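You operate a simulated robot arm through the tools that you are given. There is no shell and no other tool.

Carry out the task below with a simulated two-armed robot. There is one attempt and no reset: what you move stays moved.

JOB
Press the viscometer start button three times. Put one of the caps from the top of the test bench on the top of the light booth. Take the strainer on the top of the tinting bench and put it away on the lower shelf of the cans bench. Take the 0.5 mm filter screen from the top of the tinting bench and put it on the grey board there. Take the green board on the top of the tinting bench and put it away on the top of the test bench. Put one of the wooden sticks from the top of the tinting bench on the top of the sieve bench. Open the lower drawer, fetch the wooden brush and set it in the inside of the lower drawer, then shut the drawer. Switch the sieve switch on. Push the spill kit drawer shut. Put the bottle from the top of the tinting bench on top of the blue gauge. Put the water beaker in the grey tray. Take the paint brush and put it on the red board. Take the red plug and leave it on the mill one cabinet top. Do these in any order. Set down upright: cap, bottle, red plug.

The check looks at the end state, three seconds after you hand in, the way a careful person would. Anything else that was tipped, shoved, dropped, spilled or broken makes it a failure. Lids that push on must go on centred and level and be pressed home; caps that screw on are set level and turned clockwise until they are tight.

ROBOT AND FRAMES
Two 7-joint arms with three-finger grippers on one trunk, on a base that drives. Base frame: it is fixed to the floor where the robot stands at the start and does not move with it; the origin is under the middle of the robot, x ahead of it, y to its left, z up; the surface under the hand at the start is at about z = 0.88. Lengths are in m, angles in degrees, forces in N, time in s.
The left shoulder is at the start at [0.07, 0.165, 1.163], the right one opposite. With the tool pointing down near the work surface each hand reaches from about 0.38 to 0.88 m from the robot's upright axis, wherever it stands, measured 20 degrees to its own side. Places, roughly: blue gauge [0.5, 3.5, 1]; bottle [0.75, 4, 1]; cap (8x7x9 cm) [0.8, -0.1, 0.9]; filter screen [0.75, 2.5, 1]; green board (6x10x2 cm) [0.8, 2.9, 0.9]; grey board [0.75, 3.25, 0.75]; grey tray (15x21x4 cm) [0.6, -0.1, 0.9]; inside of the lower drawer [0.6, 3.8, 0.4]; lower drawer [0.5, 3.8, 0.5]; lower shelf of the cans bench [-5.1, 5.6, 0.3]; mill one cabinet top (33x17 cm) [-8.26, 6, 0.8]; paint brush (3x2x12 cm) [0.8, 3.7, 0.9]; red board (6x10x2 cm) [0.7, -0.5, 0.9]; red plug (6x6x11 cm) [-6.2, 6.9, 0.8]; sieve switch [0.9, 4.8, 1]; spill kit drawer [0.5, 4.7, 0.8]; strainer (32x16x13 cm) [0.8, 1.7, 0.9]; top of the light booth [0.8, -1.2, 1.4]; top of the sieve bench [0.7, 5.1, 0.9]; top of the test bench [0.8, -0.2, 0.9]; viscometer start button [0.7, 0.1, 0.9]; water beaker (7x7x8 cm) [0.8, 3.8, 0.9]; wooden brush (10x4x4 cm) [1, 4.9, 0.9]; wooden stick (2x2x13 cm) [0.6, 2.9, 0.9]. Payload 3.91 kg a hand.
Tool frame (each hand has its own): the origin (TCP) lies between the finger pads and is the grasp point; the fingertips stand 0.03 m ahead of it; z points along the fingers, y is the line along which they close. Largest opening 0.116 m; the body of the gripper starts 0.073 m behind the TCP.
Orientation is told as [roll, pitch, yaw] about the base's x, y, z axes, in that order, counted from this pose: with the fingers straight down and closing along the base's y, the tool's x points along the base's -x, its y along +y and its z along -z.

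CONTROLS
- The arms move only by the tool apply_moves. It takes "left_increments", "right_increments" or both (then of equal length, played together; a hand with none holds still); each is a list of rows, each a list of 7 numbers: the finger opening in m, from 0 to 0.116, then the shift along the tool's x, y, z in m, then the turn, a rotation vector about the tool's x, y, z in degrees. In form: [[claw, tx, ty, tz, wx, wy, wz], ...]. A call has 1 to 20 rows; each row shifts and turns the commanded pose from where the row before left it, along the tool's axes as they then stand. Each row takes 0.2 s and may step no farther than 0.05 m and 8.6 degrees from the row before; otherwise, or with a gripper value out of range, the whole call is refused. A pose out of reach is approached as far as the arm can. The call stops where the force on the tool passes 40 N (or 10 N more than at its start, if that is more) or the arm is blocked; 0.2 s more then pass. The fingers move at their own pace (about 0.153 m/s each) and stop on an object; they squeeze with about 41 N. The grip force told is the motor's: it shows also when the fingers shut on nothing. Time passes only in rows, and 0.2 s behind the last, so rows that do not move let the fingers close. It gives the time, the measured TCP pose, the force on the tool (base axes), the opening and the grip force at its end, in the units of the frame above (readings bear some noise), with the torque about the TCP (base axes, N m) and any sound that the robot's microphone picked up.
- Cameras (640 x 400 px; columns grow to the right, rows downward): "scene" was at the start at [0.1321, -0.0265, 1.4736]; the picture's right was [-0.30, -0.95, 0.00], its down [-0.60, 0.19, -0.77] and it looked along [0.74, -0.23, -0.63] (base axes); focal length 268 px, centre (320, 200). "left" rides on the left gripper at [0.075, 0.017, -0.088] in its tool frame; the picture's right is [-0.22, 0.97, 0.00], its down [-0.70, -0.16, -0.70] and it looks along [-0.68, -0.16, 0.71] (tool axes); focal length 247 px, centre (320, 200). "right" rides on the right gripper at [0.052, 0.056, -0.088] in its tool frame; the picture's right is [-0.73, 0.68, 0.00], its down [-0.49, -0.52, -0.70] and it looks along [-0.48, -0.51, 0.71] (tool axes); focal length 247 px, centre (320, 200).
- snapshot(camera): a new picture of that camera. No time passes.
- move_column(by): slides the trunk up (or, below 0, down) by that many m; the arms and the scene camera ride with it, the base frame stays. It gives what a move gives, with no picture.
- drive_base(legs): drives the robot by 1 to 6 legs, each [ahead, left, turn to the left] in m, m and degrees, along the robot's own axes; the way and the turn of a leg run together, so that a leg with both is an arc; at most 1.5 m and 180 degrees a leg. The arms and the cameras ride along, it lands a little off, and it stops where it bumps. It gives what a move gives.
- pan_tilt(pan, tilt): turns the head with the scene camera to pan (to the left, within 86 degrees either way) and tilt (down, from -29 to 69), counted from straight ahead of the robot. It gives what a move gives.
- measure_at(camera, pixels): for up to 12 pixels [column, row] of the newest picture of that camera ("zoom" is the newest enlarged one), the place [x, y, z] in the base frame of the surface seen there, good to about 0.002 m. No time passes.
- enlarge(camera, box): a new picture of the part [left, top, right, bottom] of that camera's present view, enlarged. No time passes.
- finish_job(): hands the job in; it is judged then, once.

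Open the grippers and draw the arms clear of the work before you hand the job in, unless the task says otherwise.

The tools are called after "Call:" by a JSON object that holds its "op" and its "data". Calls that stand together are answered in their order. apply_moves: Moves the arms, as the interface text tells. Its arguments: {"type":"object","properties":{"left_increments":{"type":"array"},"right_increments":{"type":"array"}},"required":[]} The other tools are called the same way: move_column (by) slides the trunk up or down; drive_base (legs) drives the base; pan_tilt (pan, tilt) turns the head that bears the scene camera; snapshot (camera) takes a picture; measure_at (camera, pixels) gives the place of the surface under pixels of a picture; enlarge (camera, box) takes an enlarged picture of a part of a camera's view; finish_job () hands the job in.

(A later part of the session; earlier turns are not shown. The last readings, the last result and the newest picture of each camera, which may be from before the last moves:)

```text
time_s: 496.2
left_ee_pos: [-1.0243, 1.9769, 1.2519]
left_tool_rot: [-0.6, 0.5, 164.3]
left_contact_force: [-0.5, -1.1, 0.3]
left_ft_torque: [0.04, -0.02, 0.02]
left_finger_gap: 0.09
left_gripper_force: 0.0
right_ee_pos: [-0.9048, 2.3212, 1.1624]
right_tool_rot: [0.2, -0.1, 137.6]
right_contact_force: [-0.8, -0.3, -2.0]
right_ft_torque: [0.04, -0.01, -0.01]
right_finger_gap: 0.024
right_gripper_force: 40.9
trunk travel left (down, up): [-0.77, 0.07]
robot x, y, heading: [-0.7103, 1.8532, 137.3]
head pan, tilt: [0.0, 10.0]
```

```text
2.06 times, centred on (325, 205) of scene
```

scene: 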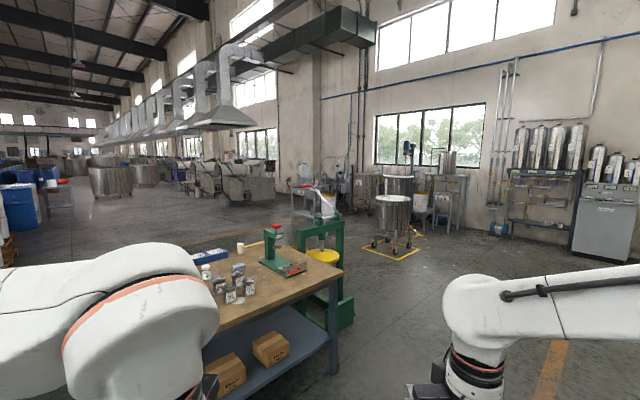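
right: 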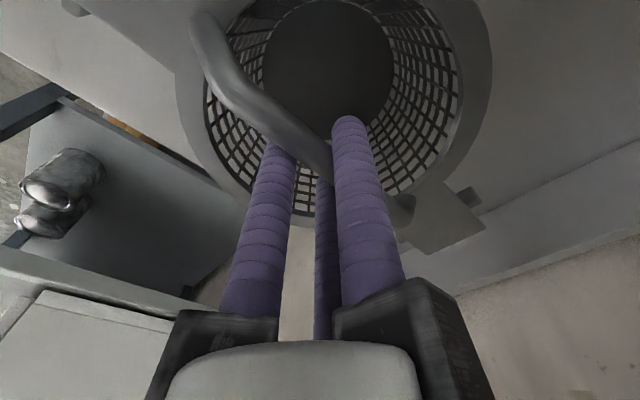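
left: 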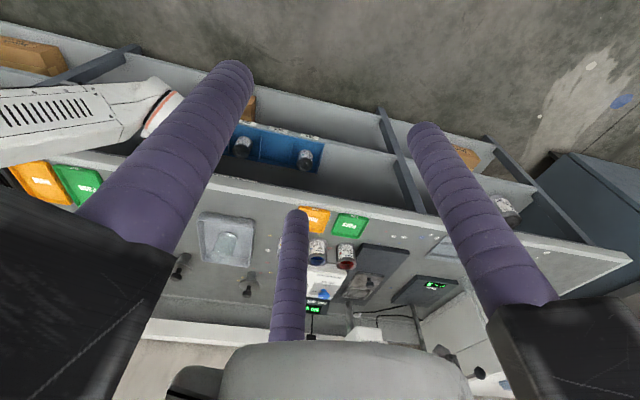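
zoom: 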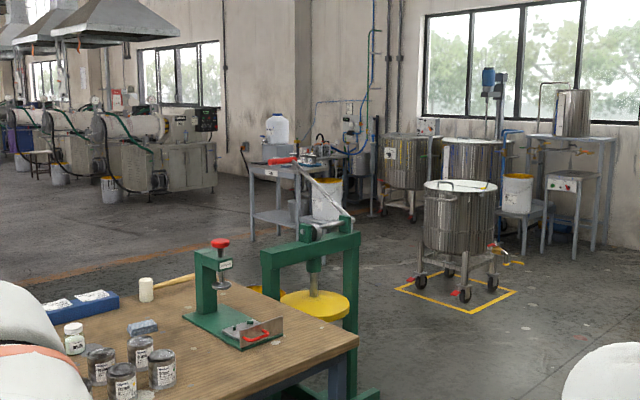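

The metal table near (−4.5…−5.5, 5.4…5.7) looks like the cans bench, with mills beyond. I route along the aisle: face +y, go to y≈4.45, then turn to −x.

Call:
{"op": "drive_base", "data": {"legs": [[0, 0, -47.3], [1.3, 0.05, 0], [1.3, 0.05, 0]]}}

Call:
{"op": "drive_base", "data": {"legs": [[0, 0, 90]]}}

Call:
{"op": "snapshot", "data": {"camera": "scene"}}

```text
time_s: 511.0
left_ee_pos: [-0.9918, 4.7742, 1.2511]
left_tool_rot: [-0.6, 0.5, 118.4]
left_contact_force: [0.2, 0.0, 0.1]
left_ft_torque: [0.01, 0.02, 0.02]
left_finger_gap: 0.0898
left_gripper_force: 0.1
right_ee_pos: [-0.6622, 4.9279, 1.1633]
right_tool_rot: [0.1, 0.0, 91.8]
right_contact_force: [-0.7, -0.5, -2.1]
right_ft_torque: [-0.02, -0.02, -0.01]
right_finger_gap: 0.0238
right_gripper_force: 41.2
trunk travel left (down, up): [-0.77, 0.07]
robot x, y, heading: [-0.8581, 4.464, 91.6]
head pan, tilt: [0.0, 10.0]
```

```text
time_s: 515.3
left_ee_pos: [-1.1751, 4.3321, 1.2513]
left_tool_rot: [-0.6, 0.5, -152.1]
left_contact_force: [0.3, 0.2, -0.6]
left_ft_torque: [0.0, 0.0, 0.01]
left_finger_gap: 0.0899
left_gripper_force: 0.1
right_ee_pos: [-1.3256, 4.6613, 1.1631]
right_tool_rot: [0.1, 0.0, -178.8]
right_contact_force: [0.1, 0.8, -2.6]
right_ft_torque: [-0.01, -0.03, -0.03]
right_finger_gap: 0.0239
right_gripper_force: 40.8
trunk travel left (down, up): [-0.77, 0.07]
robot x, y, heading: [-0.8579, 4.4635, -178.6]
head pan, tilt: [0.0, 10.0]
```

```text
taken
```

scene: 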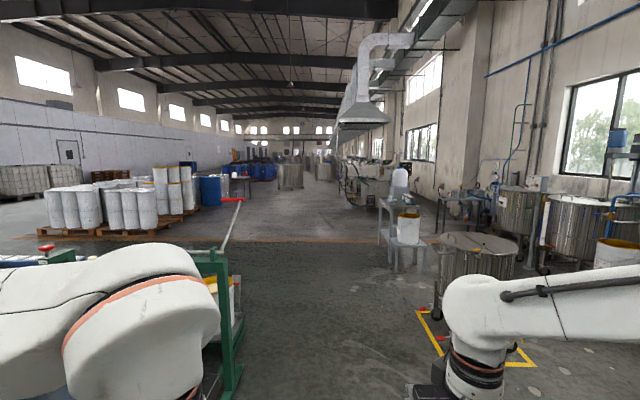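

Facing −x now. A long lever with a red end at (232,200) sticks out of the green press; I measure it and the path's borders.

Call:
{"op": "measure_at", "data": {"camera": "scene", "pixels": [[232, 200], [228, 230], [222, 250], [238, 320], [235, 380], [430, 345], [400, 205], [385, 235], [405, 260], [440, 240], [300, 300], [440, 300]]}}

Call:
{"op": "enlarge", "data": {"camera": "scene", "box": [180, 150, 480, 300]}}

```text
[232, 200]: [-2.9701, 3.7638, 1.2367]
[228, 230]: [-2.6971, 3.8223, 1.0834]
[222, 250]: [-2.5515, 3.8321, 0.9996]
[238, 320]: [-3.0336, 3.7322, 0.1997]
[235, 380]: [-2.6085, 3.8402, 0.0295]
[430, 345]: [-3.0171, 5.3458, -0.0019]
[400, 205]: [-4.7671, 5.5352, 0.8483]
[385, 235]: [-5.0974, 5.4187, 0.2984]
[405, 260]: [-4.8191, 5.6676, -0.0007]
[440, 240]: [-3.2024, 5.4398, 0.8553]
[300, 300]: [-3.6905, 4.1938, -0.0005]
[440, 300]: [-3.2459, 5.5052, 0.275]
```

```text
2.13 times, centred on (330, 225) of scene
```

zoom: 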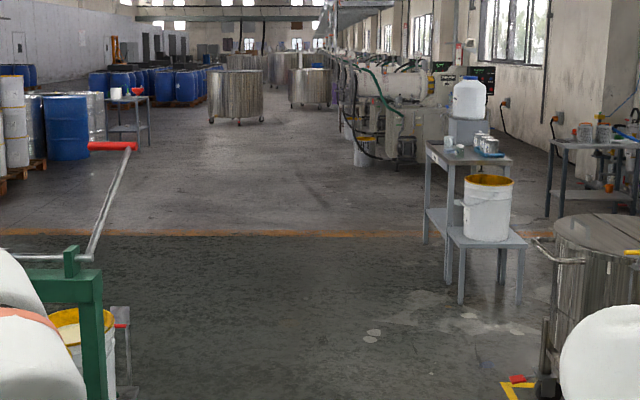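

The cans bench is the metal table with lower shelf at z≈0.298 near (−5.1, 5.42). I drive straight along y≈4.45 to x≈−4.9, with a small heading correction.

Call:
{"op": "drive_base", "data": {"legs": [[1.4, 0, -1.4], [1.4, 0, 0]]}}

Call:
{"op": "snapshot", "data": {"camera": "scene"}}

```text
time_s: 528.9
left_ee_pos: [-3.9817, 4.3037, 1.2508]
left_tool_rot: [-0.6, 0.5, -152.7]
left_contact_force: [0.3, 0.6, 0.3]
left_ft_torque: [0.0, -0.04, 0.01]
left_finger_gap: 0.09
left_gripper_force: 0.1
right_ee_pos: [-4.1285, 4.6349, 1.1626]
right_tool_rot: [0.1, 0.0, -179.4]
right_contact_force: [0.4, 0.3, -1.3]
right_ft_torque: [0.01, 0.02, 0.01]
right_finger_gap: 0.0241
right_gripper_force: 41.0
trunk travel left (down, up): [-0.77, 0.07]
robot x, y, heading: [-3.6688, 4.43, -179.5]
head pan, tilt: [0.0, 10.0]
```

```text
taken
```

scene: 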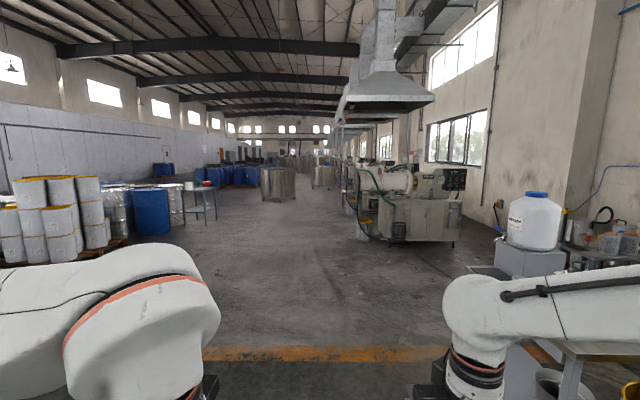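

The way ahead is open. I pan right to look at the cans bench from here.

Call:
{"op": "pan_tilt", "data": {"pan": -50, "tilt": 20}}

Call:
{"op": "snapshot", "data": {"camera": "scene"}}

```text
time_s: 530.0
left_ee_pos: [-3.9819, 4.3028, 1.2503]
left_tool_rot: [-0.6, 0.4, -152.7]
left_contact_force: [-0.1, -0.8, 0.5]
left_ft_torque: [0.01, 0.0, -0.02]
left_finger_gap: 0.09
left_gripper_force: 0.2
right_ee_pos: [-4.1294, 4.6342, 1.162]
right_tool_rot: [0.1, 0.0, -179.3]
right_contact_force: [-0.9, 0.6, -2.1]
right_ft_torque: [0.02, 0.03, -0.01]
right_finger_gap: 0.0241
right_gripper_force: 41.0
trunk travel left (down, up): [-0.77, 0.07]
robot x, y, heading: [-3.6653, 4.4293, -179.4]
head pan, tilt: [-50.0, 20.0]
```

```text
taken
```

scene: 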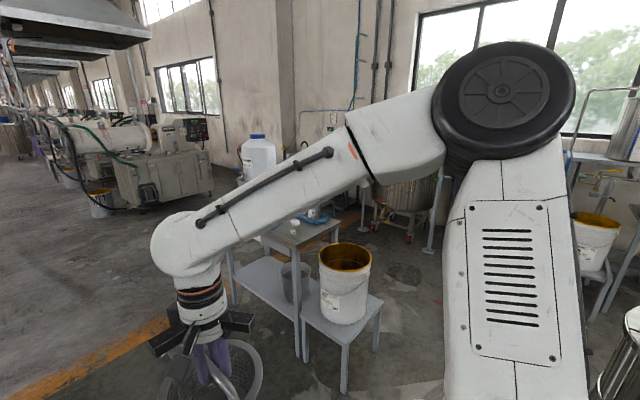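

The cans bench's lower shelf is visible at (270,280), with a stool and bucket on its right side. I drive on to x≈−4.95 and turn right to face it.

Call:
{"op": "drive_base", "data": {"legs": [[1.3, 0.1, 0], [0, 0, -90]]}}

Call:
{"op": "pan_tilt", "data": {"pan": 0, "tilt": 30}}

Call:
{"op": "snapshot", "data": {"camera": "scene"}}

```text
time_s: 540.6
left_ee_pos: [-5.1121, 4.6322, 1.2514]
left_tool_rot: [-0.5, 0.5, 116.9]
left_contact_force: [-0.2, -0.4, -0.3]
left_ft_torque: [0.02, 0.02, -0.02]
left_finger_gap: 0.09
left_gripper_force: 0.0
right_ee_pos: [-4.7792, 4.7792, 1.1619]
right_tool_rot: [0.1, 0.0, 90.3]
right_contact_force: [-0.9, -0.4, -1.9]
right_ft_torque: [-0.01, -0.03, -0.01]
right_finger_gap: 0.0241
right_gripper_force: 40.2
trunk travel left (down, up): [-0.77, 0.07]
robot x, y, heading: [-4.9902, 4.3156, 90.0]
head pan, tilt: [-50.0, 20.0]
```

```text
time_s: 541.8
left_ee_pos: [-5.1119, 4.6337, 1.2514]
left_tool_rot: [-0.6, 0.4, 117.0]
left_contact_force: [0.0, -0.8, 0.4]
left_ft_torque: [-0.01, 0.01, 0.03]
left_finger_gap: 0.0902
left_gripper_force: 0.2
right_ee_pos: [-4.7791, 4.7788, 1.162]
right_tool_rot: [0.1, 0.0, 90.3]
right_contact_force: [0.5, -0.3, -2.2]
right_ft_torque: [-0.01, -0.02, 0.01]
right_finger_gap: 0.024
right_gripper_force: 40.8
trunk travel left (down, up): [-0.77, 0.07]
robot x, y, heading: [-4.9895, 4.3183, 90.0]
head pan, tilt: [0.0, 30.0]
```

```text
taken
```

scene: 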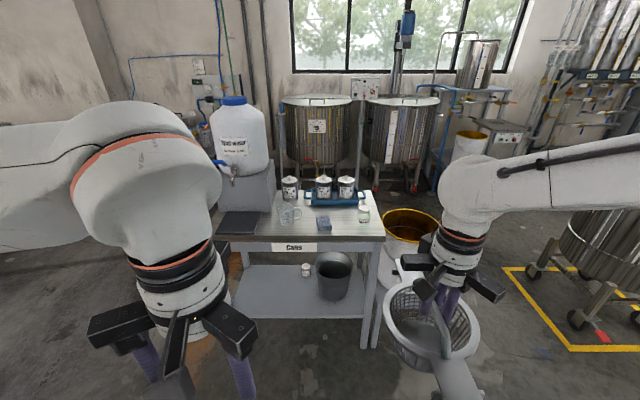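

This is the "Cans" bench. Its lower shelf has a dark bucket and a small cup; free space is on the left. I measure the shelf geometry.

Call:
{"op": "measure_at", "data": {"camera": "scene", "pixels": [[265, 290], [250, 280], [285, 310], [240, 315], [360, 315], [306, 275], [325, 297], [265, 272], [300, 240], [230, 236], [370, 240], [245, 262]]}}

Call:
{"op": "enlarge", "data": {"camera": "scene", "box": [210, 180, 400, 350]}}

```text
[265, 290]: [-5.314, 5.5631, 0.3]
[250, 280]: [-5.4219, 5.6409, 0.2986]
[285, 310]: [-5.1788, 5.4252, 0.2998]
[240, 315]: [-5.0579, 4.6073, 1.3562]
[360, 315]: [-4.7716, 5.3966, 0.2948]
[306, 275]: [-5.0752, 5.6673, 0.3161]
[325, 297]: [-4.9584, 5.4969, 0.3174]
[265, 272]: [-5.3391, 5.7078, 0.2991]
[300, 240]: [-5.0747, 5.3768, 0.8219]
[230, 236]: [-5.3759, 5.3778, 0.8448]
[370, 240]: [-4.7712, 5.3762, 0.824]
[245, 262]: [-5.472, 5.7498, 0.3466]
```

```text
2.35 times, centred on (305, 265) of scene
```

zoom: 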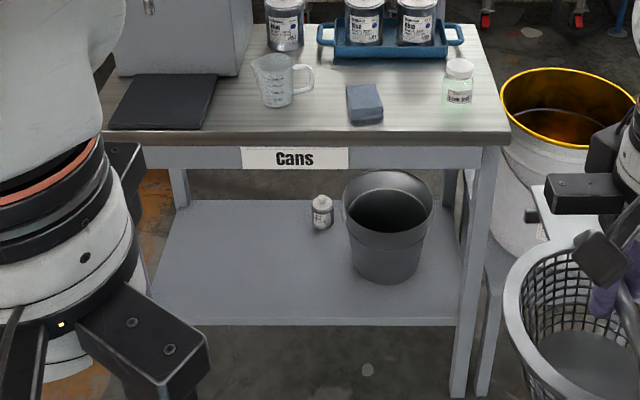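

The shelf (z=0.299) is free for x −5.45…−5.12, y 5.40–5.75; the table top's apron spans z 0.80–0.85. First I turn the strainer 90° (long side across), keeping it high.

Call:
{"op": "apply_moves", "data": {"right_increments": [[0.01, 0, 0, 0, 0, 0, -8], [0.01, 0, 0, 0, 0, 0, -8], [0.01, 0, 0, 0, 0, 0, -8], [0.01, 0, 0, 0, 0, 0, -8], [0.01, 0, 0, 0, 0, 0, -8], [0.01, 0, 0, 0, 0, 0, -8], [0.01, 0, 0, 0, 0, 0, -8], [0.01, 0, 0, 0, 0, 0, -8], [0.01, 0, 0, 0, 0, 0, -8], [0.01, 0, 0, 0, 0, 0, -8], [0.01, 0, 0, 0, 0, 0, -8], [0.01, 0, 0, 0, 0, 0, 0]]}}

Call:
{"op": "snapshot", "data": {"camera": "scene"}}

```text
time_s: 544.4
left_ee_pos: [-5.1114, 4.6338, 1.2502]
left_tool_rot: [-0.6, 0.5, 116.9]
left_contact_force: [0.4, 0.7, 0.8]
left_ft_torque: [0.01, 0.04, 0.01]
left_finger_gap: 0.09
left_gripper_force: 0.0
right_ee_pos: [-4.7795, 4.78, 1.1623]
right_tool_rot: [0.1, -0.1, 178.5]
right_contact_force: [-0.6, -0.7, -2.2]
right_ft_torque: [0.03, -0.04, 0.0]
right_finger_gap: 0.0241
right_gripper_force: 41.5
trunk travel left (down, up): [-0.77, 0.07]
robot x, y, heading: [-4.9909, 4.3168, 89.9]
head pan, tilt: [0.0, 30.0]
```

```text
taken
```

scene: 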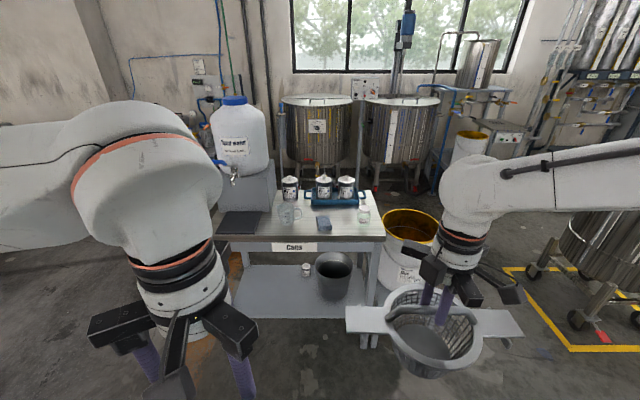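

The turn worked. I drive ahead 0.40 m and left 0.36 m in front of the free shelf part.

Call:
{"op": "drive_base", "data": {"legs": [[0, 0.36, 0], [0.38, 0, 0]]}}

Call:
{"op": "snapshot", "data": {"camera": "scene"}}

```text
time_s: 548.6
left_ee_pos: [-5.4783, 4.9994, 1.2517]
left_tool_rot: [-0.6, 0.5, 117.2]
left_contact_force: [0.4, 0.0, 0.0]
left_ft_torque: [-0.01, -0.04, -0.04]
left_finger_gap: 0.0899
left_gripper_force: 0.1
right_ee_pos: [-5.1468, 5.1461, 1.1627]
right_tool_rot: [0.0, -0.2, 178.6]
right_contact_force: [0.4, 0.1, -1.9]
right_ft_torque: [0.05, -0.01, -0.02]
right_finger_gap: 0.024
right_gripper_force: 41.3
trunk travel left (down, up): [-0.77, 0.07]
robot x, y, heading: [-5.3537, 4.6848, 90.2]
head pan, tilt: [0.0, 30.0]
```

```text
taken
```

scene: 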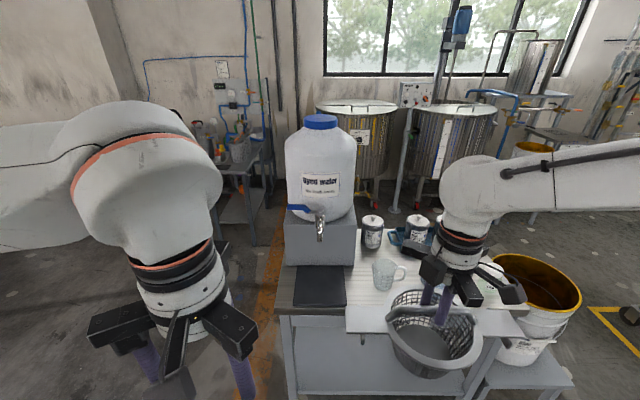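

The strainer hangs in front of the table (y≤5.24, table edge 5.377). I lower the trunk by 0.62 m in two steps.

Call:
{"op": "move_column", "data": {"by": -0.4}}

Call:
{"op": "move_column", "data": {"by": -0.22}}

Call:
{"op": "pan_tilt", "data": {"pan": 0, "tilt": 35}}

Call:
{"op": "snapshot", "data": {"camera": "scene"}}

```text
time_s: 552.5
left_ee_pos: [-5.4776, 5.0009, 0.8519]
left_tool_rot: [-0.6, 0.4, 117.2]
left_contact_force: [0.9, 0.7, -0.6]
left_ft_torque: [0.0, 0.01, 0.0]
left_finger_gap: 0.0899
left_gripper_force: 0.0
right_ee_pos: [-5.145, 5.1463, 0.7609]
right_tool_rot: [0.0, -0.1, 178.6]
right_contact_force: [0.1, -0.3, -1.4]
right_ft_torque: [0.01, -0.02, -0.01]
right_finger_gap: 0.0239
right_gripper_force: 40.0
trunk travel left (down, up): [-0.37, 0.47]
robot x, y, heading: [-5.351, 4.6847, 90.4]
head pan, tilt: [0.0, 30.0]
```

```text
time_s: 554.8
left_ee_pos: [-5.4784, 5.0007, 0.6302]
left_tool_rot: [-0.6, 0.4, 117.2]
left_contact_force: [0.9, 0.0, 0.0]
left_ft_torque: [-0.02, -0.01, 0.02]
left_finger_gap: 0.0901
left_gripper_force: 0.0
right_ee_pos: [-5.1447, 5.1466, 0.5428]
right_tool_rot: [0.0, -0.2, 178.7]
right_contact_force: [0.0, 0.1, -2.4]
right_ft_torque: [0.01, 0.01, -0.03]
right_finger_gap: 0.0239
right_gripper_force: 41.1
trunk travel left (down, up): [-0.15, 0.69]
robot x, y, heading: [-5.3512, 4.6824, 90.4]
head pan, tilt: [0.0, 30.0]
```

```text
time_s: 555.5
left_ee_pos: [-5.4774, 5.0005, 0.6298]
left_tool_rot: [-0.7, 0.5, 117.2]
left_contact_force: [0.5, 0.6, 0.9]
left_ft_torque: [0.01, -0.01, 0.03]
left_finger_gap: 0.0902
left_gripper_force: 0.0
right_ee_pos: [-5.1458, 5.1483, 0.5414]
right_tool_rot: [0.0, 0.0, 178.6]
right_contact_force: [0.5, 0.5, -1.0]
right_ft_torque: [0.01, 0.0, 0.01]
right_finger_gap: 0.0241
right_gripper_force: 40.8
trunk travel left (down, up): [-0.15, 0.69]
robot x, y, heading: [-5.3525, 4.6849, 90.1]
head pan, tilt: [0.0, 35.0]
```

```text
taken
```

scene: 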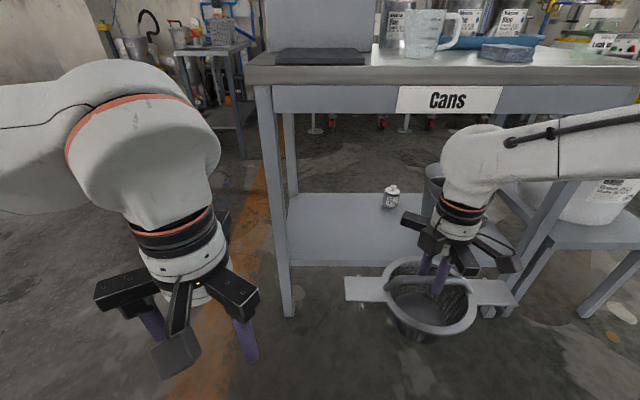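

I'm level with the shelf now. I measure the left leg and shelf edges for lateral clearance.

Call:
{"op": "measure_at", "data": {"camera": "scene", "pixels": [[283, 200], [283, 280], [300, 262], [292, 150], [390, 200], [430, 190], [300, 205], [340, 262], [400, 100], [380, 262]]}}

Call:
{"op": "apply_moves", "data": {"right_increments": [[0.01, 0.03, 0, 0.02, 0, 0, 0], [0.01, 0.03, 0, 0.02, 0, 0, 0], [0.01, 0.03, 0, 0.02, 0, 0, 0], [0.01, 0.03, 0, 0.015, 0, 0, 0], [0.01, 0.025, 0, 0, 0, 0, 0], [0.01, 0, 0, 0, 0, 0, 0]]}}

Call:
{"op": "snapshot", "data": {"camera": "scene"}}

```text
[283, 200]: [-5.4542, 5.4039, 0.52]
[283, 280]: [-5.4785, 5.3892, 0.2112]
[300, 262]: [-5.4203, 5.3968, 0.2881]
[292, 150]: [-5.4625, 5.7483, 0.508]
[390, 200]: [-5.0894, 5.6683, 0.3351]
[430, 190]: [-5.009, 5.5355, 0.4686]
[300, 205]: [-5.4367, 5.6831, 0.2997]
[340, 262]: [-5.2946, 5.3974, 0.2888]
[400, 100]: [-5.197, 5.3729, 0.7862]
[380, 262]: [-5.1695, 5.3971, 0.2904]
```

```text
time_s: 556.9
left_ee_pos: [-5.4794, 4.9987, 0.6312]
left_tool_rot: [-0.6, 0.6, 117.2]
left_contact_force: [-0.3, 0.2, 0.0]
left_ft_torque: [0.02, -0.03, 0.0]
left_finger_gap: 0.09
left_gripper_force: 0.0
right_ee_pos: [-5.0021, 5.1427, 0.4669]
right_tool_rot: [0.0, 0.0, 178.6]
right_contact_force: [-0.6, -0.5, -2.9]
right_ft_torque: [0.0, -0.01, 0.0]
right_finger_gap: 0.0242
right_gripper_force: 41.0
trunk travel left (down, up): [-0.15, 0.69]
robot x, y, heading: [-5.3503, 4.6827, 90.4]
head pan, tilt: [0.0, 35.0]
```

```text
taken
```

scene: 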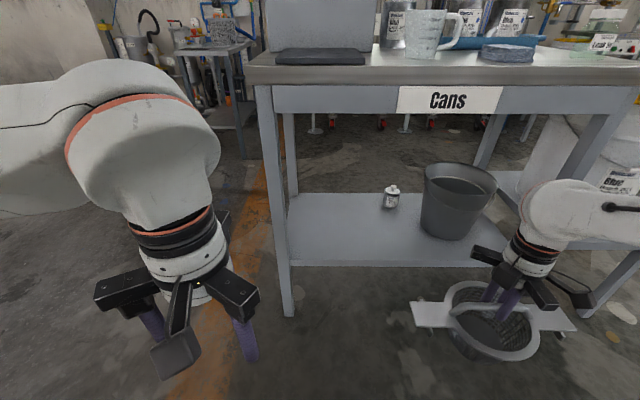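

That went the wrong way (tool x points +x here). I move back left to x≈−5.27.

Call:
{"op": "apply_moves", "data": {"right_increments": [[0.01, -0.03, 0, 0, 0, 0, 0], [0.01, -0.04, 0, 0, 0, 0, 0], [0.01, -0.04, 0, 0, 0, 0, 0], [0.01, -0.04, 0, 0, 0, 0, 0], [0.01, -0.04, 0, 0, 0, 0, 0], [0.01, -0.04, 0, 0, 0, 0, 0], [0.01, -0.038, 0, 0, 0, 0, 0], [0.01, 0, 0, 0, 0, 0, 0]]}}

Call:
{"op": "snapshot", "data": {"camera": "scene"}}

```text
time_s: 558.7
left_ee_pos: [-5.4776, 5.0007, 0.6306]
left_tool_rot: [-0.6, 0.5, 117.3]
left_contact_force: [-0.2, 0.2, -0.1]
left_ft_torque: [-0.01, 0.0, -0.04]
left_finger_gap: 0.0898
left_gripper_force: 0.1
right_ee_pos: [-5.2704, 5.1492, 0.4678]
right_tool_rot: [-0.1, 0.0, 178.4]
right_contact_force: [0.5, 0.8, -1.5]
right_ft_torque: [-0.01, -0.04, 0.04]
right_finger_gap: 0.0239
right_gripper_force: 40.9
trunk travel left (down, up): [-0.15, 0.69]
robot x, y, heading: [-5.3508, 4.6845, 90.5]
head pan, tilt: [0.0, 35.0]
```

```text
taken
```

scene: 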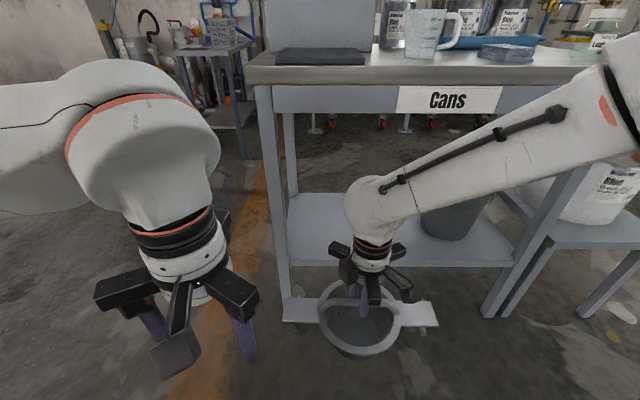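

I measure the forearm's course to judge whether it would pass below the apron (z≈0.79) when reaching in.

Call:
{"op": "measure_at", "data": {"camera": "scene", "pixels": [[385, 190], [450, 165], [520, 130], [590, 100], [560, 140], [375, 215], [635, 90]]}}

```text
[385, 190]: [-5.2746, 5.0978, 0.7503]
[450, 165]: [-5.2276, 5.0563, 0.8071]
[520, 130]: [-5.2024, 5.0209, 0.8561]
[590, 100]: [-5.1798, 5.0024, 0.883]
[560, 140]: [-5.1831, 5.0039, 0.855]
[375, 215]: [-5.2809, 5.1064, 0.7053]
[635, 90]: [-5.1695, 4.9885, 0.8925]
```

The forearm slopes too steeply; a lower shoulder flattens it. I lower the trunk another 0.13 m and raise the hand accordingly.

Call:
{"op": "move_column", "data": {"by": -0.13}}

Call:
{"op": "apply_moves", "data": {"right_increments": [[0.01, 0, 0, -0.03, 0, 0, 0], [0.01, 0, 0, -0.03, 0, 0, 0], [0.01, 0, 0, -0.03, 0, 0, 0], [0.01, 0, 0, -0.025, 0, 0, 0], [0.01, 0, 0, 0, 0, 0, 0]]}}

Call:
{"op": "snapshot", "data": {"camera": "scene"}}

Call:
{"op": "measure_at", "data": {"camera": "scene", "pixels": [[340, 66], [340, 80], [420, 66]]}}

```text
time_s: 560.2
left_ee_pos: [-5.4794, 5.0, 0.5002]
left_tool_rot: [-0.6, 0.5, 117.2]
left_contact_force: [0.2, 0.2, 1.5]
left_ft_torque: [0.02, 0.01, 0.01]
left_finger_gap: 0.0898
left_gripper_force: 0.0
right_ee_pos: [-5.2692, 5.1502, 0.337]
right_tool_rot: [0.0, -0.1, 178.6]
right_contact_force: [-0.3, 0.0, -2.7]
right_ft_torque: [0.01, -0.01, 0.0]
right_finger_gap: 0.0237
right_gripper_force: 41.5
trunk travel left (down, up): [-0.02, 0.82]
robot x, y, heading: [-5.3553, 4.6838, 90.6]
head pan, tilt: [0.0, 35.0]
```

```text
time_s: 561.4
left_ee_pos: [-5.478, 5.0, 0.5013]
left_tool_rot: [-0.6, 0.5, 117.2]
left_contact_force: [0.7, -0.5, -0.1]
left_ft_torque: [-0.02, -0.01, 0.0]
left_finger_gap: 0.0899
left_gripper_force: 0.0
right_ee_pos: [-5.2718, 5.1488, 0.4543]
right_tool_rot: [0.0, -0.1, 178.6]
right_contact_force: [0.2, 0.6, -2.2]
right_ft_torque: [-0.02, -0.05, 0.01]
right_finger_gap: 0.0239
right_gripper_force: 41.3
trunk travel left (down, up): [-0.02, 0.82]
robot x, y, heading: [-5.3539, 4.6853, 90.5]
head pan, tilt: [0.0, 35.0]
```

```text
taken
```

scene: 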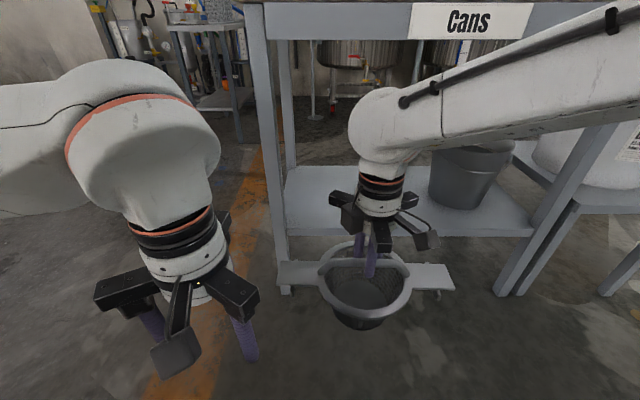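

```text
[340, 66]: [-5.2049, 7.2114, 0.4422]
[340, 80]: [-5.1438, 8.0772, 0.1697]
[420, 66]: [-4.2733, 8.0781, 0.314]
```

The hand is at z=0.454 (strainer bottom ≈0.32, shelf 0.299). I reach in the first 0.16 m and check clearances.

Call:
{"op": "apply_moves", "data": {"right_increments": [[0.01, 0, -0.02, 0, 0, 0, 0], [0.01, 0, -0.035, 0, 0, 0, 0], [0.01, 0, -0.035, 0, 0, 0, 0], [0.01, 0, -0.035, 0, 0, 0, 0], [0.01, 0, -0.035, 0, 0, 0, 0], [0.01, 0, 0, 0, 0, 0, 0]]}}

Call:
{"op": "snapshot", "data": {"camera": "scene"}}

Call:
{"op": "snapshot", "data": {"camera": "right"}}

Call:
{"op": "measure_at", "data": {"camera": "scene", "pixels": [[300, 36], [400, 30], [440, 110], [520, 90], [600, 80], [395, 130]]}}

```text
time_s: 562.8
left_ee_pos: [-5.4792, 5.0006, 0.5001]
left_tool_rot: [-0.6, 0.6, 117.2]
left_contact_force: [1.1, -0.2, -0.7]
left_ft_torque: [0.02, -0.03, 0.01]
left_finger_gap: 0.09
left_gripper_force: 0.1
right_ee_pos: [-5.2652, 5.3092, 0.4523]
right_tool_rot: [0.1, -0.1, 178.6]
right_contact_force: [-0.3, 0.5, -3.0]
right_ft_torque: [0.0, -0.01, 0.02]
right_finger_gap: 0.0242
right_gripper_force: 41.0
trunk travel left (down, up): [-0.02, 0.82]
robot x, y, heading: [-5.3527, 4.6836, 90.1]
head pan, tilt: [0.0, 35.0]
```

```text
taken
```

scene: 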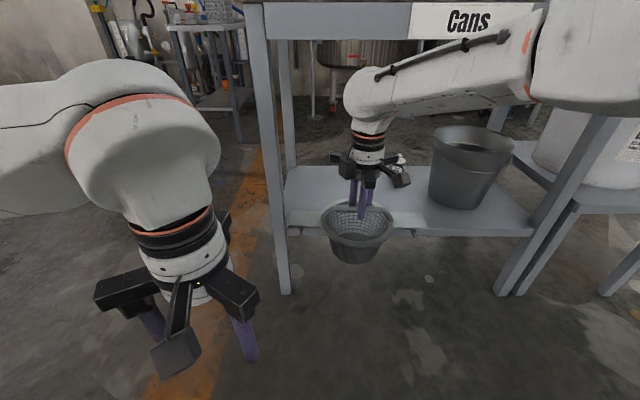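

```text
taken
```

right: 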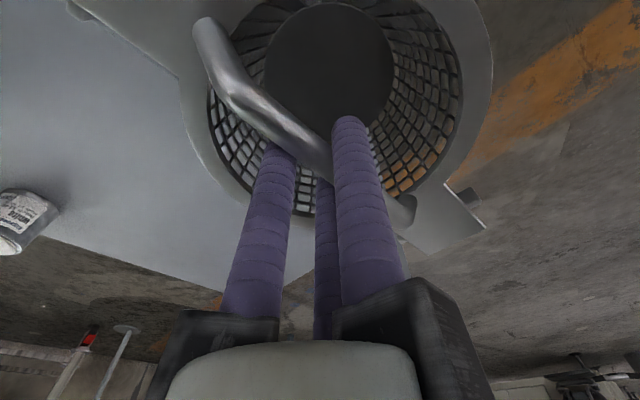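

```text
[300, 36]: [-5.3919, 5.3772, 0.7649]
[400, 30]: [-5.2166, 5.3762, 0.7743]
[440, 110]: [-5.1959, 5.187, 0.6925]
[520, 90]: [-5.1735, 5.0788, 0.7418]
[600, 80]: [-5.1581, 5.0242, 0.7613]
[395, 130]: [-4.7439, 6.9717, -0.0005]
```

The apron's bottom is z≈0.763 and the forearm top ≈0.74 at present. I lower 1 cm for margin and continue in by 10 cm.

Call:
{"op": "apply_moves", "data": {"right_increments": [[0.01, 0, 0, 0.01, 0, 0, 0], [0.01, 0, -0.035, 0, 0, 0, 0], [0.01, 0, -0.035, 0, 0, 0, 0], [0.01, 0, -0.03, 0, 0, 0, 0], [0.01, 0, 0, 0, 0, 0, 0]]}}

Call:
{"op": "snapshot", "data": {"camera": "scene"}}

Call:
{"op": "measure_at", "data": {"camera": "scene", "pixels": [[370, 95], [400, 85], [440, 80], [480, 60], [520, 60], [400, 60], [340, 110]]}}

```text
time_s: 564.0
left_ee_pos: [-5.4776, 5.0005, 0.5011]
left_tool_rot: [-0.6, 0.5, 117.1]
left_contact_force: [0.5, 0.2, 0.3]
left_ft_torque: [0.01, -0.02, 0.0]
left_finger_gap: 0.09
left_gripper_force: 0.2
right_ee_pos: [-5.262, 5.4079, 0.4426]
right_tool_rot: [0.2, 0.0, 178.7]
right_contact_force: [0.1, -0.2, -2.3]
right_ft_torque: [0.0, -0.03, 0.02]
right_finger_gap: 0.024
right_gripper_force: 41.0
trunk travel left (down, up): [-0.02, 0.82]
robot x, y, heading: [-5.3576, 4.6841, 90.5]
head pan, tilt: [0.0, 35.0]
```

```text
taken
```

scene: 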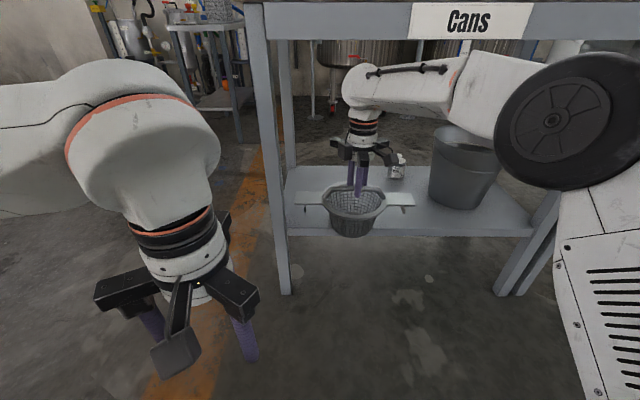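

```text
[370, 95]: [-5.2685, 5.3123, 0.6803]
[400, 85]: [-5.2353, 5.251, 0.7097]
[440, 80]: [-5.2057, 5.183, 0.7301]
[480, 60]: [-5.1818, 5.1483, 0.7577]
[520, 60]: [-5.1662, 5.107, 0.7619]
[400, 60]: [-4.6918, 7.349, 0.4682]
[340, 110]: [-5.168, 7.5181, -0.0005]
```

The forearm is flattening well below the apron. I go in a further 8.5 cm.

Call:
{"op": "apply_moves", "data": {"right_increments": [[0.01, 0, -0.03, 0, 0, 0, 0], [0.01, 0, -0.03, 0, 0, 0, 0], [0.01, 0, -0.025, 0, 0, 0, 0], [0.01, 0, 0, 0, 0, 0, 0]]}}

Call:
{"op": "snapshot", "data": {"camera": "scene"}}

Call:
{"op": "snapshot", "data": {"camera": "right"}}

```text
time_s: 564.7
left_ee_pos: [-5.4787, 4.9996, 0.5007]
left_tool_rot: [-0.6, 0.5, 117.2]
left_contact_force: [-0.2, 0.3, -0.2]
left_ft_torque: [0.01, -0.04, 0.04]
left_finger_gap: 0.09
left_gripper_force: 0.1
right_ee_pos: [-5.2646, 5.4622, 0.4303]
right_tool_rot: [2.5, 1.0, 179.6]
right_contact_force: [-3.2, -1.1, 9.5]
right_ft_torque: [0.0, -0.17, 0.0]
right_finger_gap: 0.024
right_gripper_force: 40.8
right hand out of reach, approached as far as the arm can: row 3
trunk travel left (down, up): [-0.02, 0.82]
robot x, y, heading: [-5.3539, 4.6835, 90.3]
head pan, tilt: [0.0, 35.0]
stopped in row 3 (right hand): the force on the tool passed its limit at 51 N (the readings are from after the stop); the commanded pose is now the measured one
```

```text
taken
```

scene: 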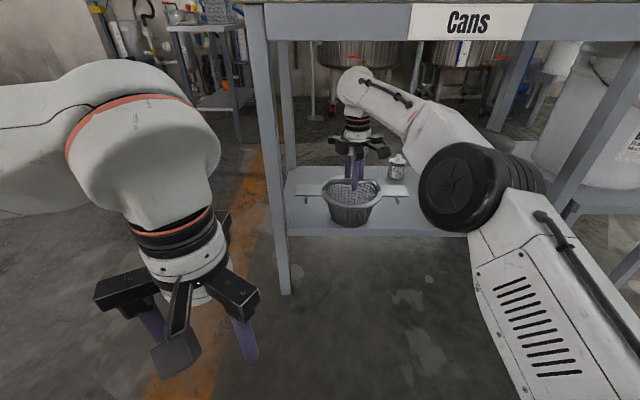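

```text
taken
```

right: 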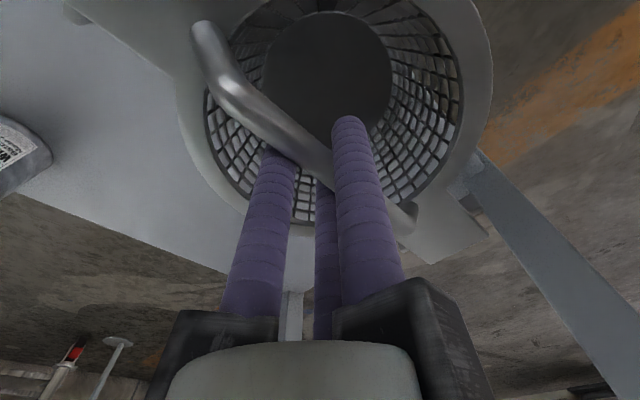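

The arm hit its reach limit, dipped and the strainer touched the shelf (~9 N now). I lift 1.2 cm, level out, and check where the elbow is.

Call:
{"op": "apply_moves", "data": {"right_increments": [[0.01, 0, 0.005, -0.006, 0, 0, 0], [0.01, 0, 0.01, -0.008, 0, 0, 0], [0.01, 0, 0, 0, 0, 0, 0], [0.01, 0, 0, 0, 0, 0, 0]]}}

Call:
{"op": "snapshot", "data": {"camera": "scene"}}

Call:
{"op": "measure_at", "data": {"camera": "scene", "pixels": [[450, 190], [470, 160], [430, 150], [500, 210], [400, 120], [440, 230], [375, 90]]}}

```text
time_s: 565.7
left_ee_pos: [-5.4779, 5.0018, 0.4999]
left_tool_rot: [-0.5, 0.6, 117.1]
left_contact_force: [0.1, 0.0, -0.2]
left_ft_torque: [-0.01, 0.0, 0.02]
left_finger_gap: 0.0902
left_gripper_force: 0.0
right_ee_pos: [-5.2636, 5.4474, 0.4417]
right_tool_rot: [2.7, 0.9, 179.6]
right_contact_force: [0.2, 0.3, -1.3]
right_ft_torque: [0.02, 0.01, -0.03]
right_finger_gap: 0.0238
right_gripper_force: 41.0
trunk travel left (down, up): [-0.02, 0.82]
robot x, y, heading: [-5.3548, 4.6829, 90.1]
head pan, tilt: [0.0, 35.0]
```

```text
taken
```

scene: 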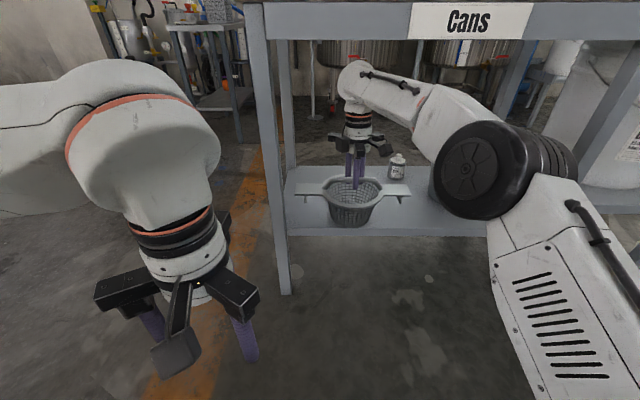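

```text
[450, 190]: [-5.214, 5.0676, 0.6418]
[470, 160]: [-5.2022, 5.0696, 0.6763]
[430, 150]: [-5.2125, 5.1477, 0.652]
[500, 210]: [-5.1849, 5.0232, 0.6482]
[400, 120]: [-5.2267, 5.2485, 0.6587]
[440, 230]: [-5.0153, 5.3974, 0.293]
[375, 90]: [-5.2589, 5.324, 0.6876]
```

The elbow is in front of the bench and low. I level the hand, then drive the base 6 cm forward so the strainer sits deeper on the shelf.

Call:
{"op": "apply_moves", "data": {"right_increments": [[0.01, 0, 0, -0.002, -2.7, 0.9, 0], [0.01, 0, 0, 0, 0, 0, 0], [0.01, 0, 0, 0, 0, 0, 0]]}}

Call:
{"op": "drive_base", "data": {"legs": [[0.065, 0, 0]]}}

Call:
{"op": "snapshot", "data": {"camera": "scene"}}

```text
time_s: 566.5
left_ee_pos: [-5.4785, 5.0009, 0.5013]
left_tool_rot: [-0.4, 0.5, 117.1]
left_contact_force: [0.4, 0.8, -0.5]
left_ft_torque: [-0.03, -0.03, -0.02]
left_finger_gap: 0.0902
left_gripper_force: 0.0
right_ee_pos: [-5.2643, 5.4481, 0.4439]
right_tool_rot: [5.4, 1.9, 179.7]
right_contact_force: [-0.2, 0.5, -2.6]
right_ft_torque: [0.01, -0.05, 0.03]
right_finger_gap: 0.0239
right_gripper_force: 40.8
trunk travel left (down, up): [-0.02, 0.82]
robot x, y, heading: [-5.351, 4.6825, 90.4]
head pan, tilt: [0.0, 35.0]
```

```text
time_s: 567.5
left_ee_pos: [-5.4776, 5.0649, 0.5004]
left_tool_rot: [-0.5, 0.6, 117.0]
left_contact_force: [0.3, 0.3, -0.4]
left_ft_torque: [-0.01, -0.04, 0.01]
left_finger_gap: 0.0899
left_gripper_force: 0.1
right_ee_pos: [-5.2637, 5.5134, 0.4434]
right_tool_rot: [5.5, 1.9, 179.8]
right_contact_force: [0.0, -0.3, -2.2]
right_ft_torque: [0.02, -0.01, 0.03]
right_finger_gap: 0.024
right_gripper_force: 41.1
trunk travel left (down, up): [-0.02, 0.82]
robot x, y, heading: [-5.3526, 4.7483, 90.4]
head pan, tilt: [0.0, 35.0]
```

```text
taken
```

scene: 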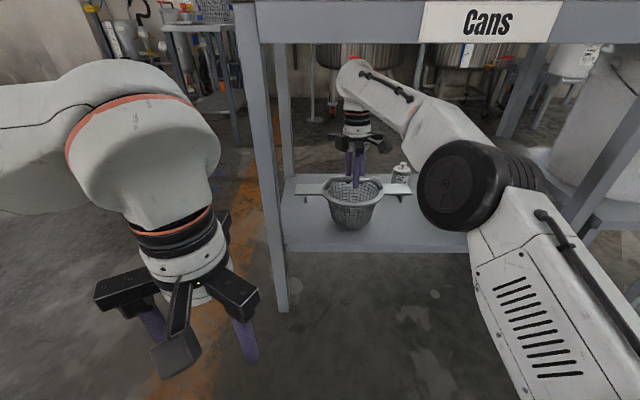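

The tilt reading convention flips at yaw 180°, so I made it worse (5.5°). I correct the other way.

Call:
{"op": "apply_moves", "data": {"right_increments": [[0.01, 0, 0, -0.001, 5.5, -1.9, 0], [0.01, 0, 0, 0, 0, 0, 0], [0.01, 0, 0, 0, 0, 0, 0]]}}

Call:
{"op": "enlarge", "data": {"camera": "scene", "box": [260, 60, 480, 260]}}

Call:
{"op": "measure_at", "data": {"camera": "scene", "pixels": [[310, 187], [400, 190], [350, 222], [352, 188], [400, 170], [340, 235], [330, 240]]}}

```text
time_s: 568.3
left_ee_pos: [-5.4791, 5.0655, 0.5]
left_tool_rot: [-0.5, 0.6, 117.1]
left_contact_force: [-0.2, 0.2, 0.7]
left_ft_torque: [-0.02, 0.0, -0.03]
left_finger_gap: 0.0899
left_gripper_force: 0.1
right_ee_pos: [-5.2629, 5.514, 0.4445]
right_tool_rot: [-0.1, 0.0, 179.6]
right_contact_force: [0.1, 0.3, -2.5]
right_ft_torque: [0.0, -0.03, -0.02]
right_finger_gap: 0.0238
right_gripper_force: 41.2
trunk travel left (down, up): [-0.02, 0.82]
robot x, y, heading: [-5.3559, 4.7503, 90.3]
head pan, tilt: [0.0, 35.0]
```

```text
2.00 times, centred on (370, 160) of scene
```

zoom: 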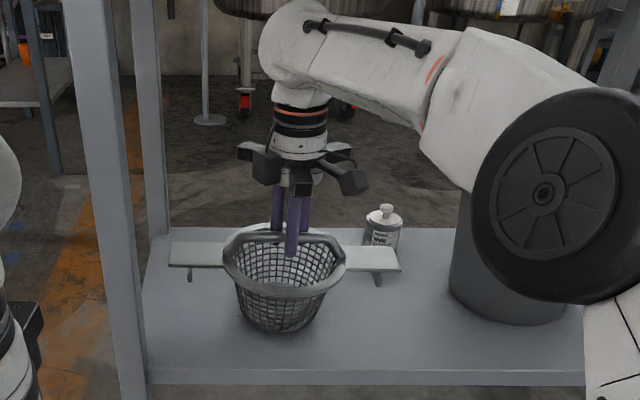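

```text
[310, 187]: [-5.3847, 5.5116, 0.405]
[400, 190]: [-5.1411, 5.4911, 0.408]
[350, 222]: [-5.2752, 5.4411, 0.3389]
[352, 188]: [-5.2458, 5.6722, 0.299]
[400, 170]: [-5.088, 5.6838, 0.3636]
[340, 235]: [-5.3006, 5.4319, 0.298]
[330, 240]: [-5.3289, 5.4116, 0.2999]
```

Level now, with the strainer above free shelf space. I lower it in small steps to contact.

Call:
{"op": "apply_moves", "data": {"right_increments": [[0.01, 0, 0, 0.005, 0, 0, 0], [0.01, 0, 0, 0.003, 0, 0, 0], [0.01, 0, 0, 0.002, 0, 0, 0], [0.01, 0, 0, 0, 0, 0, 0]]}}

Call:
{"op": "apply_moves", "data": {"right_increments": [[0.01, 0, 0, 0.0015, 0, 0, 0], [0.01, 0, 0, 0, 0, 0, 0]]}}

```text
time_s: 569.3
left_ee_pos: [-5.4782, 5.0656, 0.5002]
left_tool_rot: [-0.5, 0.6, 117.1]
left_contact_force: [0.1, -0.2, 0.5]
left_ft_torque: [0.02, 0.02, -0.01]
left_finger_gap: 0.09
left_gripper_force: 0.1
right_ee_pos: [-5.2642, 5.5138, 0.4335]
right_tool_rot: [0.0, -0.1, 179.5]
right_contact_force: [-0.4, 0.3, -2.2]
right_ft_torque: [0.01, 0.02, -0.02]
right_finger_gap: 0.0238
right_gripper_force: 41.3
trunk travel left (down, up): [-0.02, 0.82]
robot x, y, heading: [-5.3535, 4.7472, 90.4]
head pan, tilt: [0.0, 35.0]
```

```text
time_s: 569.9
left_ee_pos: [-5.479, 5.0663, 0.5001]
left_tool_rot: [-0.5, 0.6, 117.1]
left_contact_force: [-0.5, 0.5, -0.3]
left_ft_torque: [0.02, 0.04, 0.01]
left_finger_gap: 0.0901
left_gripper_force: 0.1
right_ee_pos: [-5.2641, 5.5132, 0.4337]
right_tool_rot: [-0.1, 0.0, 179.6]
right_contact_force: [0.0, -0.4, -1.5]
right_ft_torque: [-0.04, 0.02, -0.01]
right_finger_gap: 0.024
right_gripper_force: 41.1
trunk travel left (down, up): [-0.02, 0.82]
robot x, y, heading: [-5.3534, 4.7496, 90.2]
head pan, tilt: [0.0, 35.0]
```

Call:
{"op": "apply_moves", "data": {"right_increments": [[0.01, 0, 0, 0.0015, 0, 0, 0], [0.01, 0, 0, 0.001, 0, 0, 0], [0.01, 0, 0, 0, 0, 0, 0]]}}

```text
time_s: 570.7
left_ee_pos: [-5.4787, 5.0657, 0.5007]
left_tool_rot: [-0.6, 0.5, 117.1]
left_contact_force: [0.2, 0.1, 0.3]
left_ft_torque: [-0.01, -0.01, -0.02]
left_finger_gap: 0.0902
left_gripper_force: 0.0
right_ee_pos: [-5.2641, 5.5141, 0.433]
right_tool_rot: [-0.3, 0.1, 179.4]
right_contact_force: [-1.3, 3.7, 10.8]
right_ft_torque: [-0.12, 0.0, -0.01]
right_finger_gap: 0.024
right_gripper_force: 40.6
trunk travel left (down, up): [-0.02, 0.82]
robot x, y, heading: [-5.3542, 4.745, 90.1]
head pan, tilt: [0.0, 35.0]
```

Contact reached (+10.8 N). I open, lift 3.5 cm so the prongs clear the bar, and withdraw straight back.

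Call:
{"op": "apply_moves", "data": {"right_increments": [[0.02, 0, 0, -0.001, 0, 0, 0], [0.03, 0, 0, 0, 0, 0, 0], [0.04, 0, 0, 0, 0, 0, 0], [0.05, 0, 0, 0, 0, 0, 0], [0.05, 0, 0, -0.01, 0, 0, 0], [0.05, 0, 0, -0.015, 0, 0, 0], [0.05, 0, 0, -0.012, 0, 0, 0], [0.05, 0, 0, 0, 0, 0, 0]]}}

Call:
{"op": "enlarge", "data": {"camera": "scene", "box": [260, 60, 480, 260]}}

```text
time_s: 572.5
left_ee_pos: [-5.4785, 5.0655, 0.5012]
left_tool_rot: [-0.6, 0.5, 117.1]
left_contact_force: [-1.1, -0.2, 0.1]
left_ft_torque: [-0.03, 0.03, 0.02]
left_finger_gap: 0.0899
left_gripper_force: 0.0
right_ee_pos: [-5.264, 5.5141, 0.4678]
right_tool_rot: [0.0, 0.0, 179.6]
right_contact_force: [0.0, 0.0, -0.1]
right_ft_torque: [0.0, 0.01, 0.0]
right_finger_gap: 0.05
right_gripper_force: 0.2
trunk travel left (down, up): [-0.02, 0.82]
robot x, y, heading: [-5.3527, 4.7488, 90.4]
head pan, tilt: [0.0, 35.0]
```

```text
2.00 times, centred on (370, 160) of scene
```

zoom: 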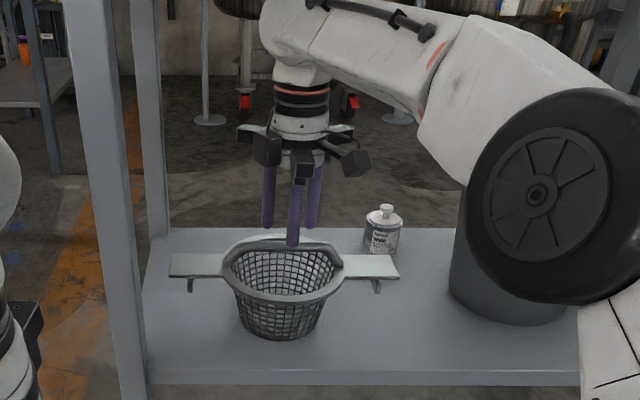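

The strainer stands on the shelf and the prong tips are above its bar. I withdraw by driving straight back 0.5 m.

Call:
{"op": "drive_base", "data": {"legs": [[-0.3, 0, 0], [-0.25, 0, 0]]}}

Call:
{"op": "pan_tilt", "data": {"pan": 0, "tilt": 25}}

Call:
{"op": "snapshot", "data": {"camera": "scene"}}

```text
time_s: 576.0
left_ee_pos: [-5.4748, 4.5139, 0.5003]
left_tool_rot: [-0.7, 0.6, 117.1]
left_contact_force: [-0.3, 0.1, -0.7]
left_ft_torque: [-0.03, -0.01, -0.01]
left_finger_gap: 0.0901
left_gripper_force: 0.1
right_ee_pos: [-5.2582, 4.9609, 0.4681]
right_tool_rot: [-0.1, 0.0, 179.4]
right_contact_force: [0.0, 0.7, 0.9]
right_ft_torque: [-0.01, 0.02, -0.01]
right_finger_gap: 0.0498
right_gripper_force: 0.0
trunk travel left (down, up): [-0.02, 0.82]
robot x, y, heading: [-5.3513, 4.1987, 90.1]
head pan, tilt: [0.0, 35.0]
```

```text
time_s: 576.7
left_ee_pos: [-5.4755, 4.5142, 0.5007]
left_tool_rot: [-0.6, 0.6, 117.0]
left_contact_force: [-0.3, -0.5, 0.5]
left_ft_torque: [-0.05, -0.02, 0.04]
left_finger_gap: 0.0902
left_gripper_force: 0.0
right_ee_pos: [-5.2599, 4.9616, 0.4682]
right_tool_rot: [-0.1, 0.0, 179.5]
right_contact_force: [0.4, 0.9, -0.7]
right_ft_torque: [-0.02, 0.0, -0.02]
right_finger_gap: 0.0502
right_gripper_force: 0.2
trunk travel left (down, up): [-0.02, 0.82]
robot x, y, heading: [-5.3508, 4.1976, 90.3]
head pan, tilt: [0.0, 25.0]
```

```text
taken
```

scene: 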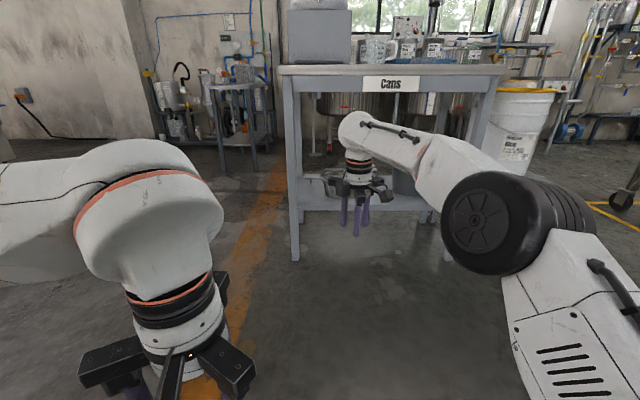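

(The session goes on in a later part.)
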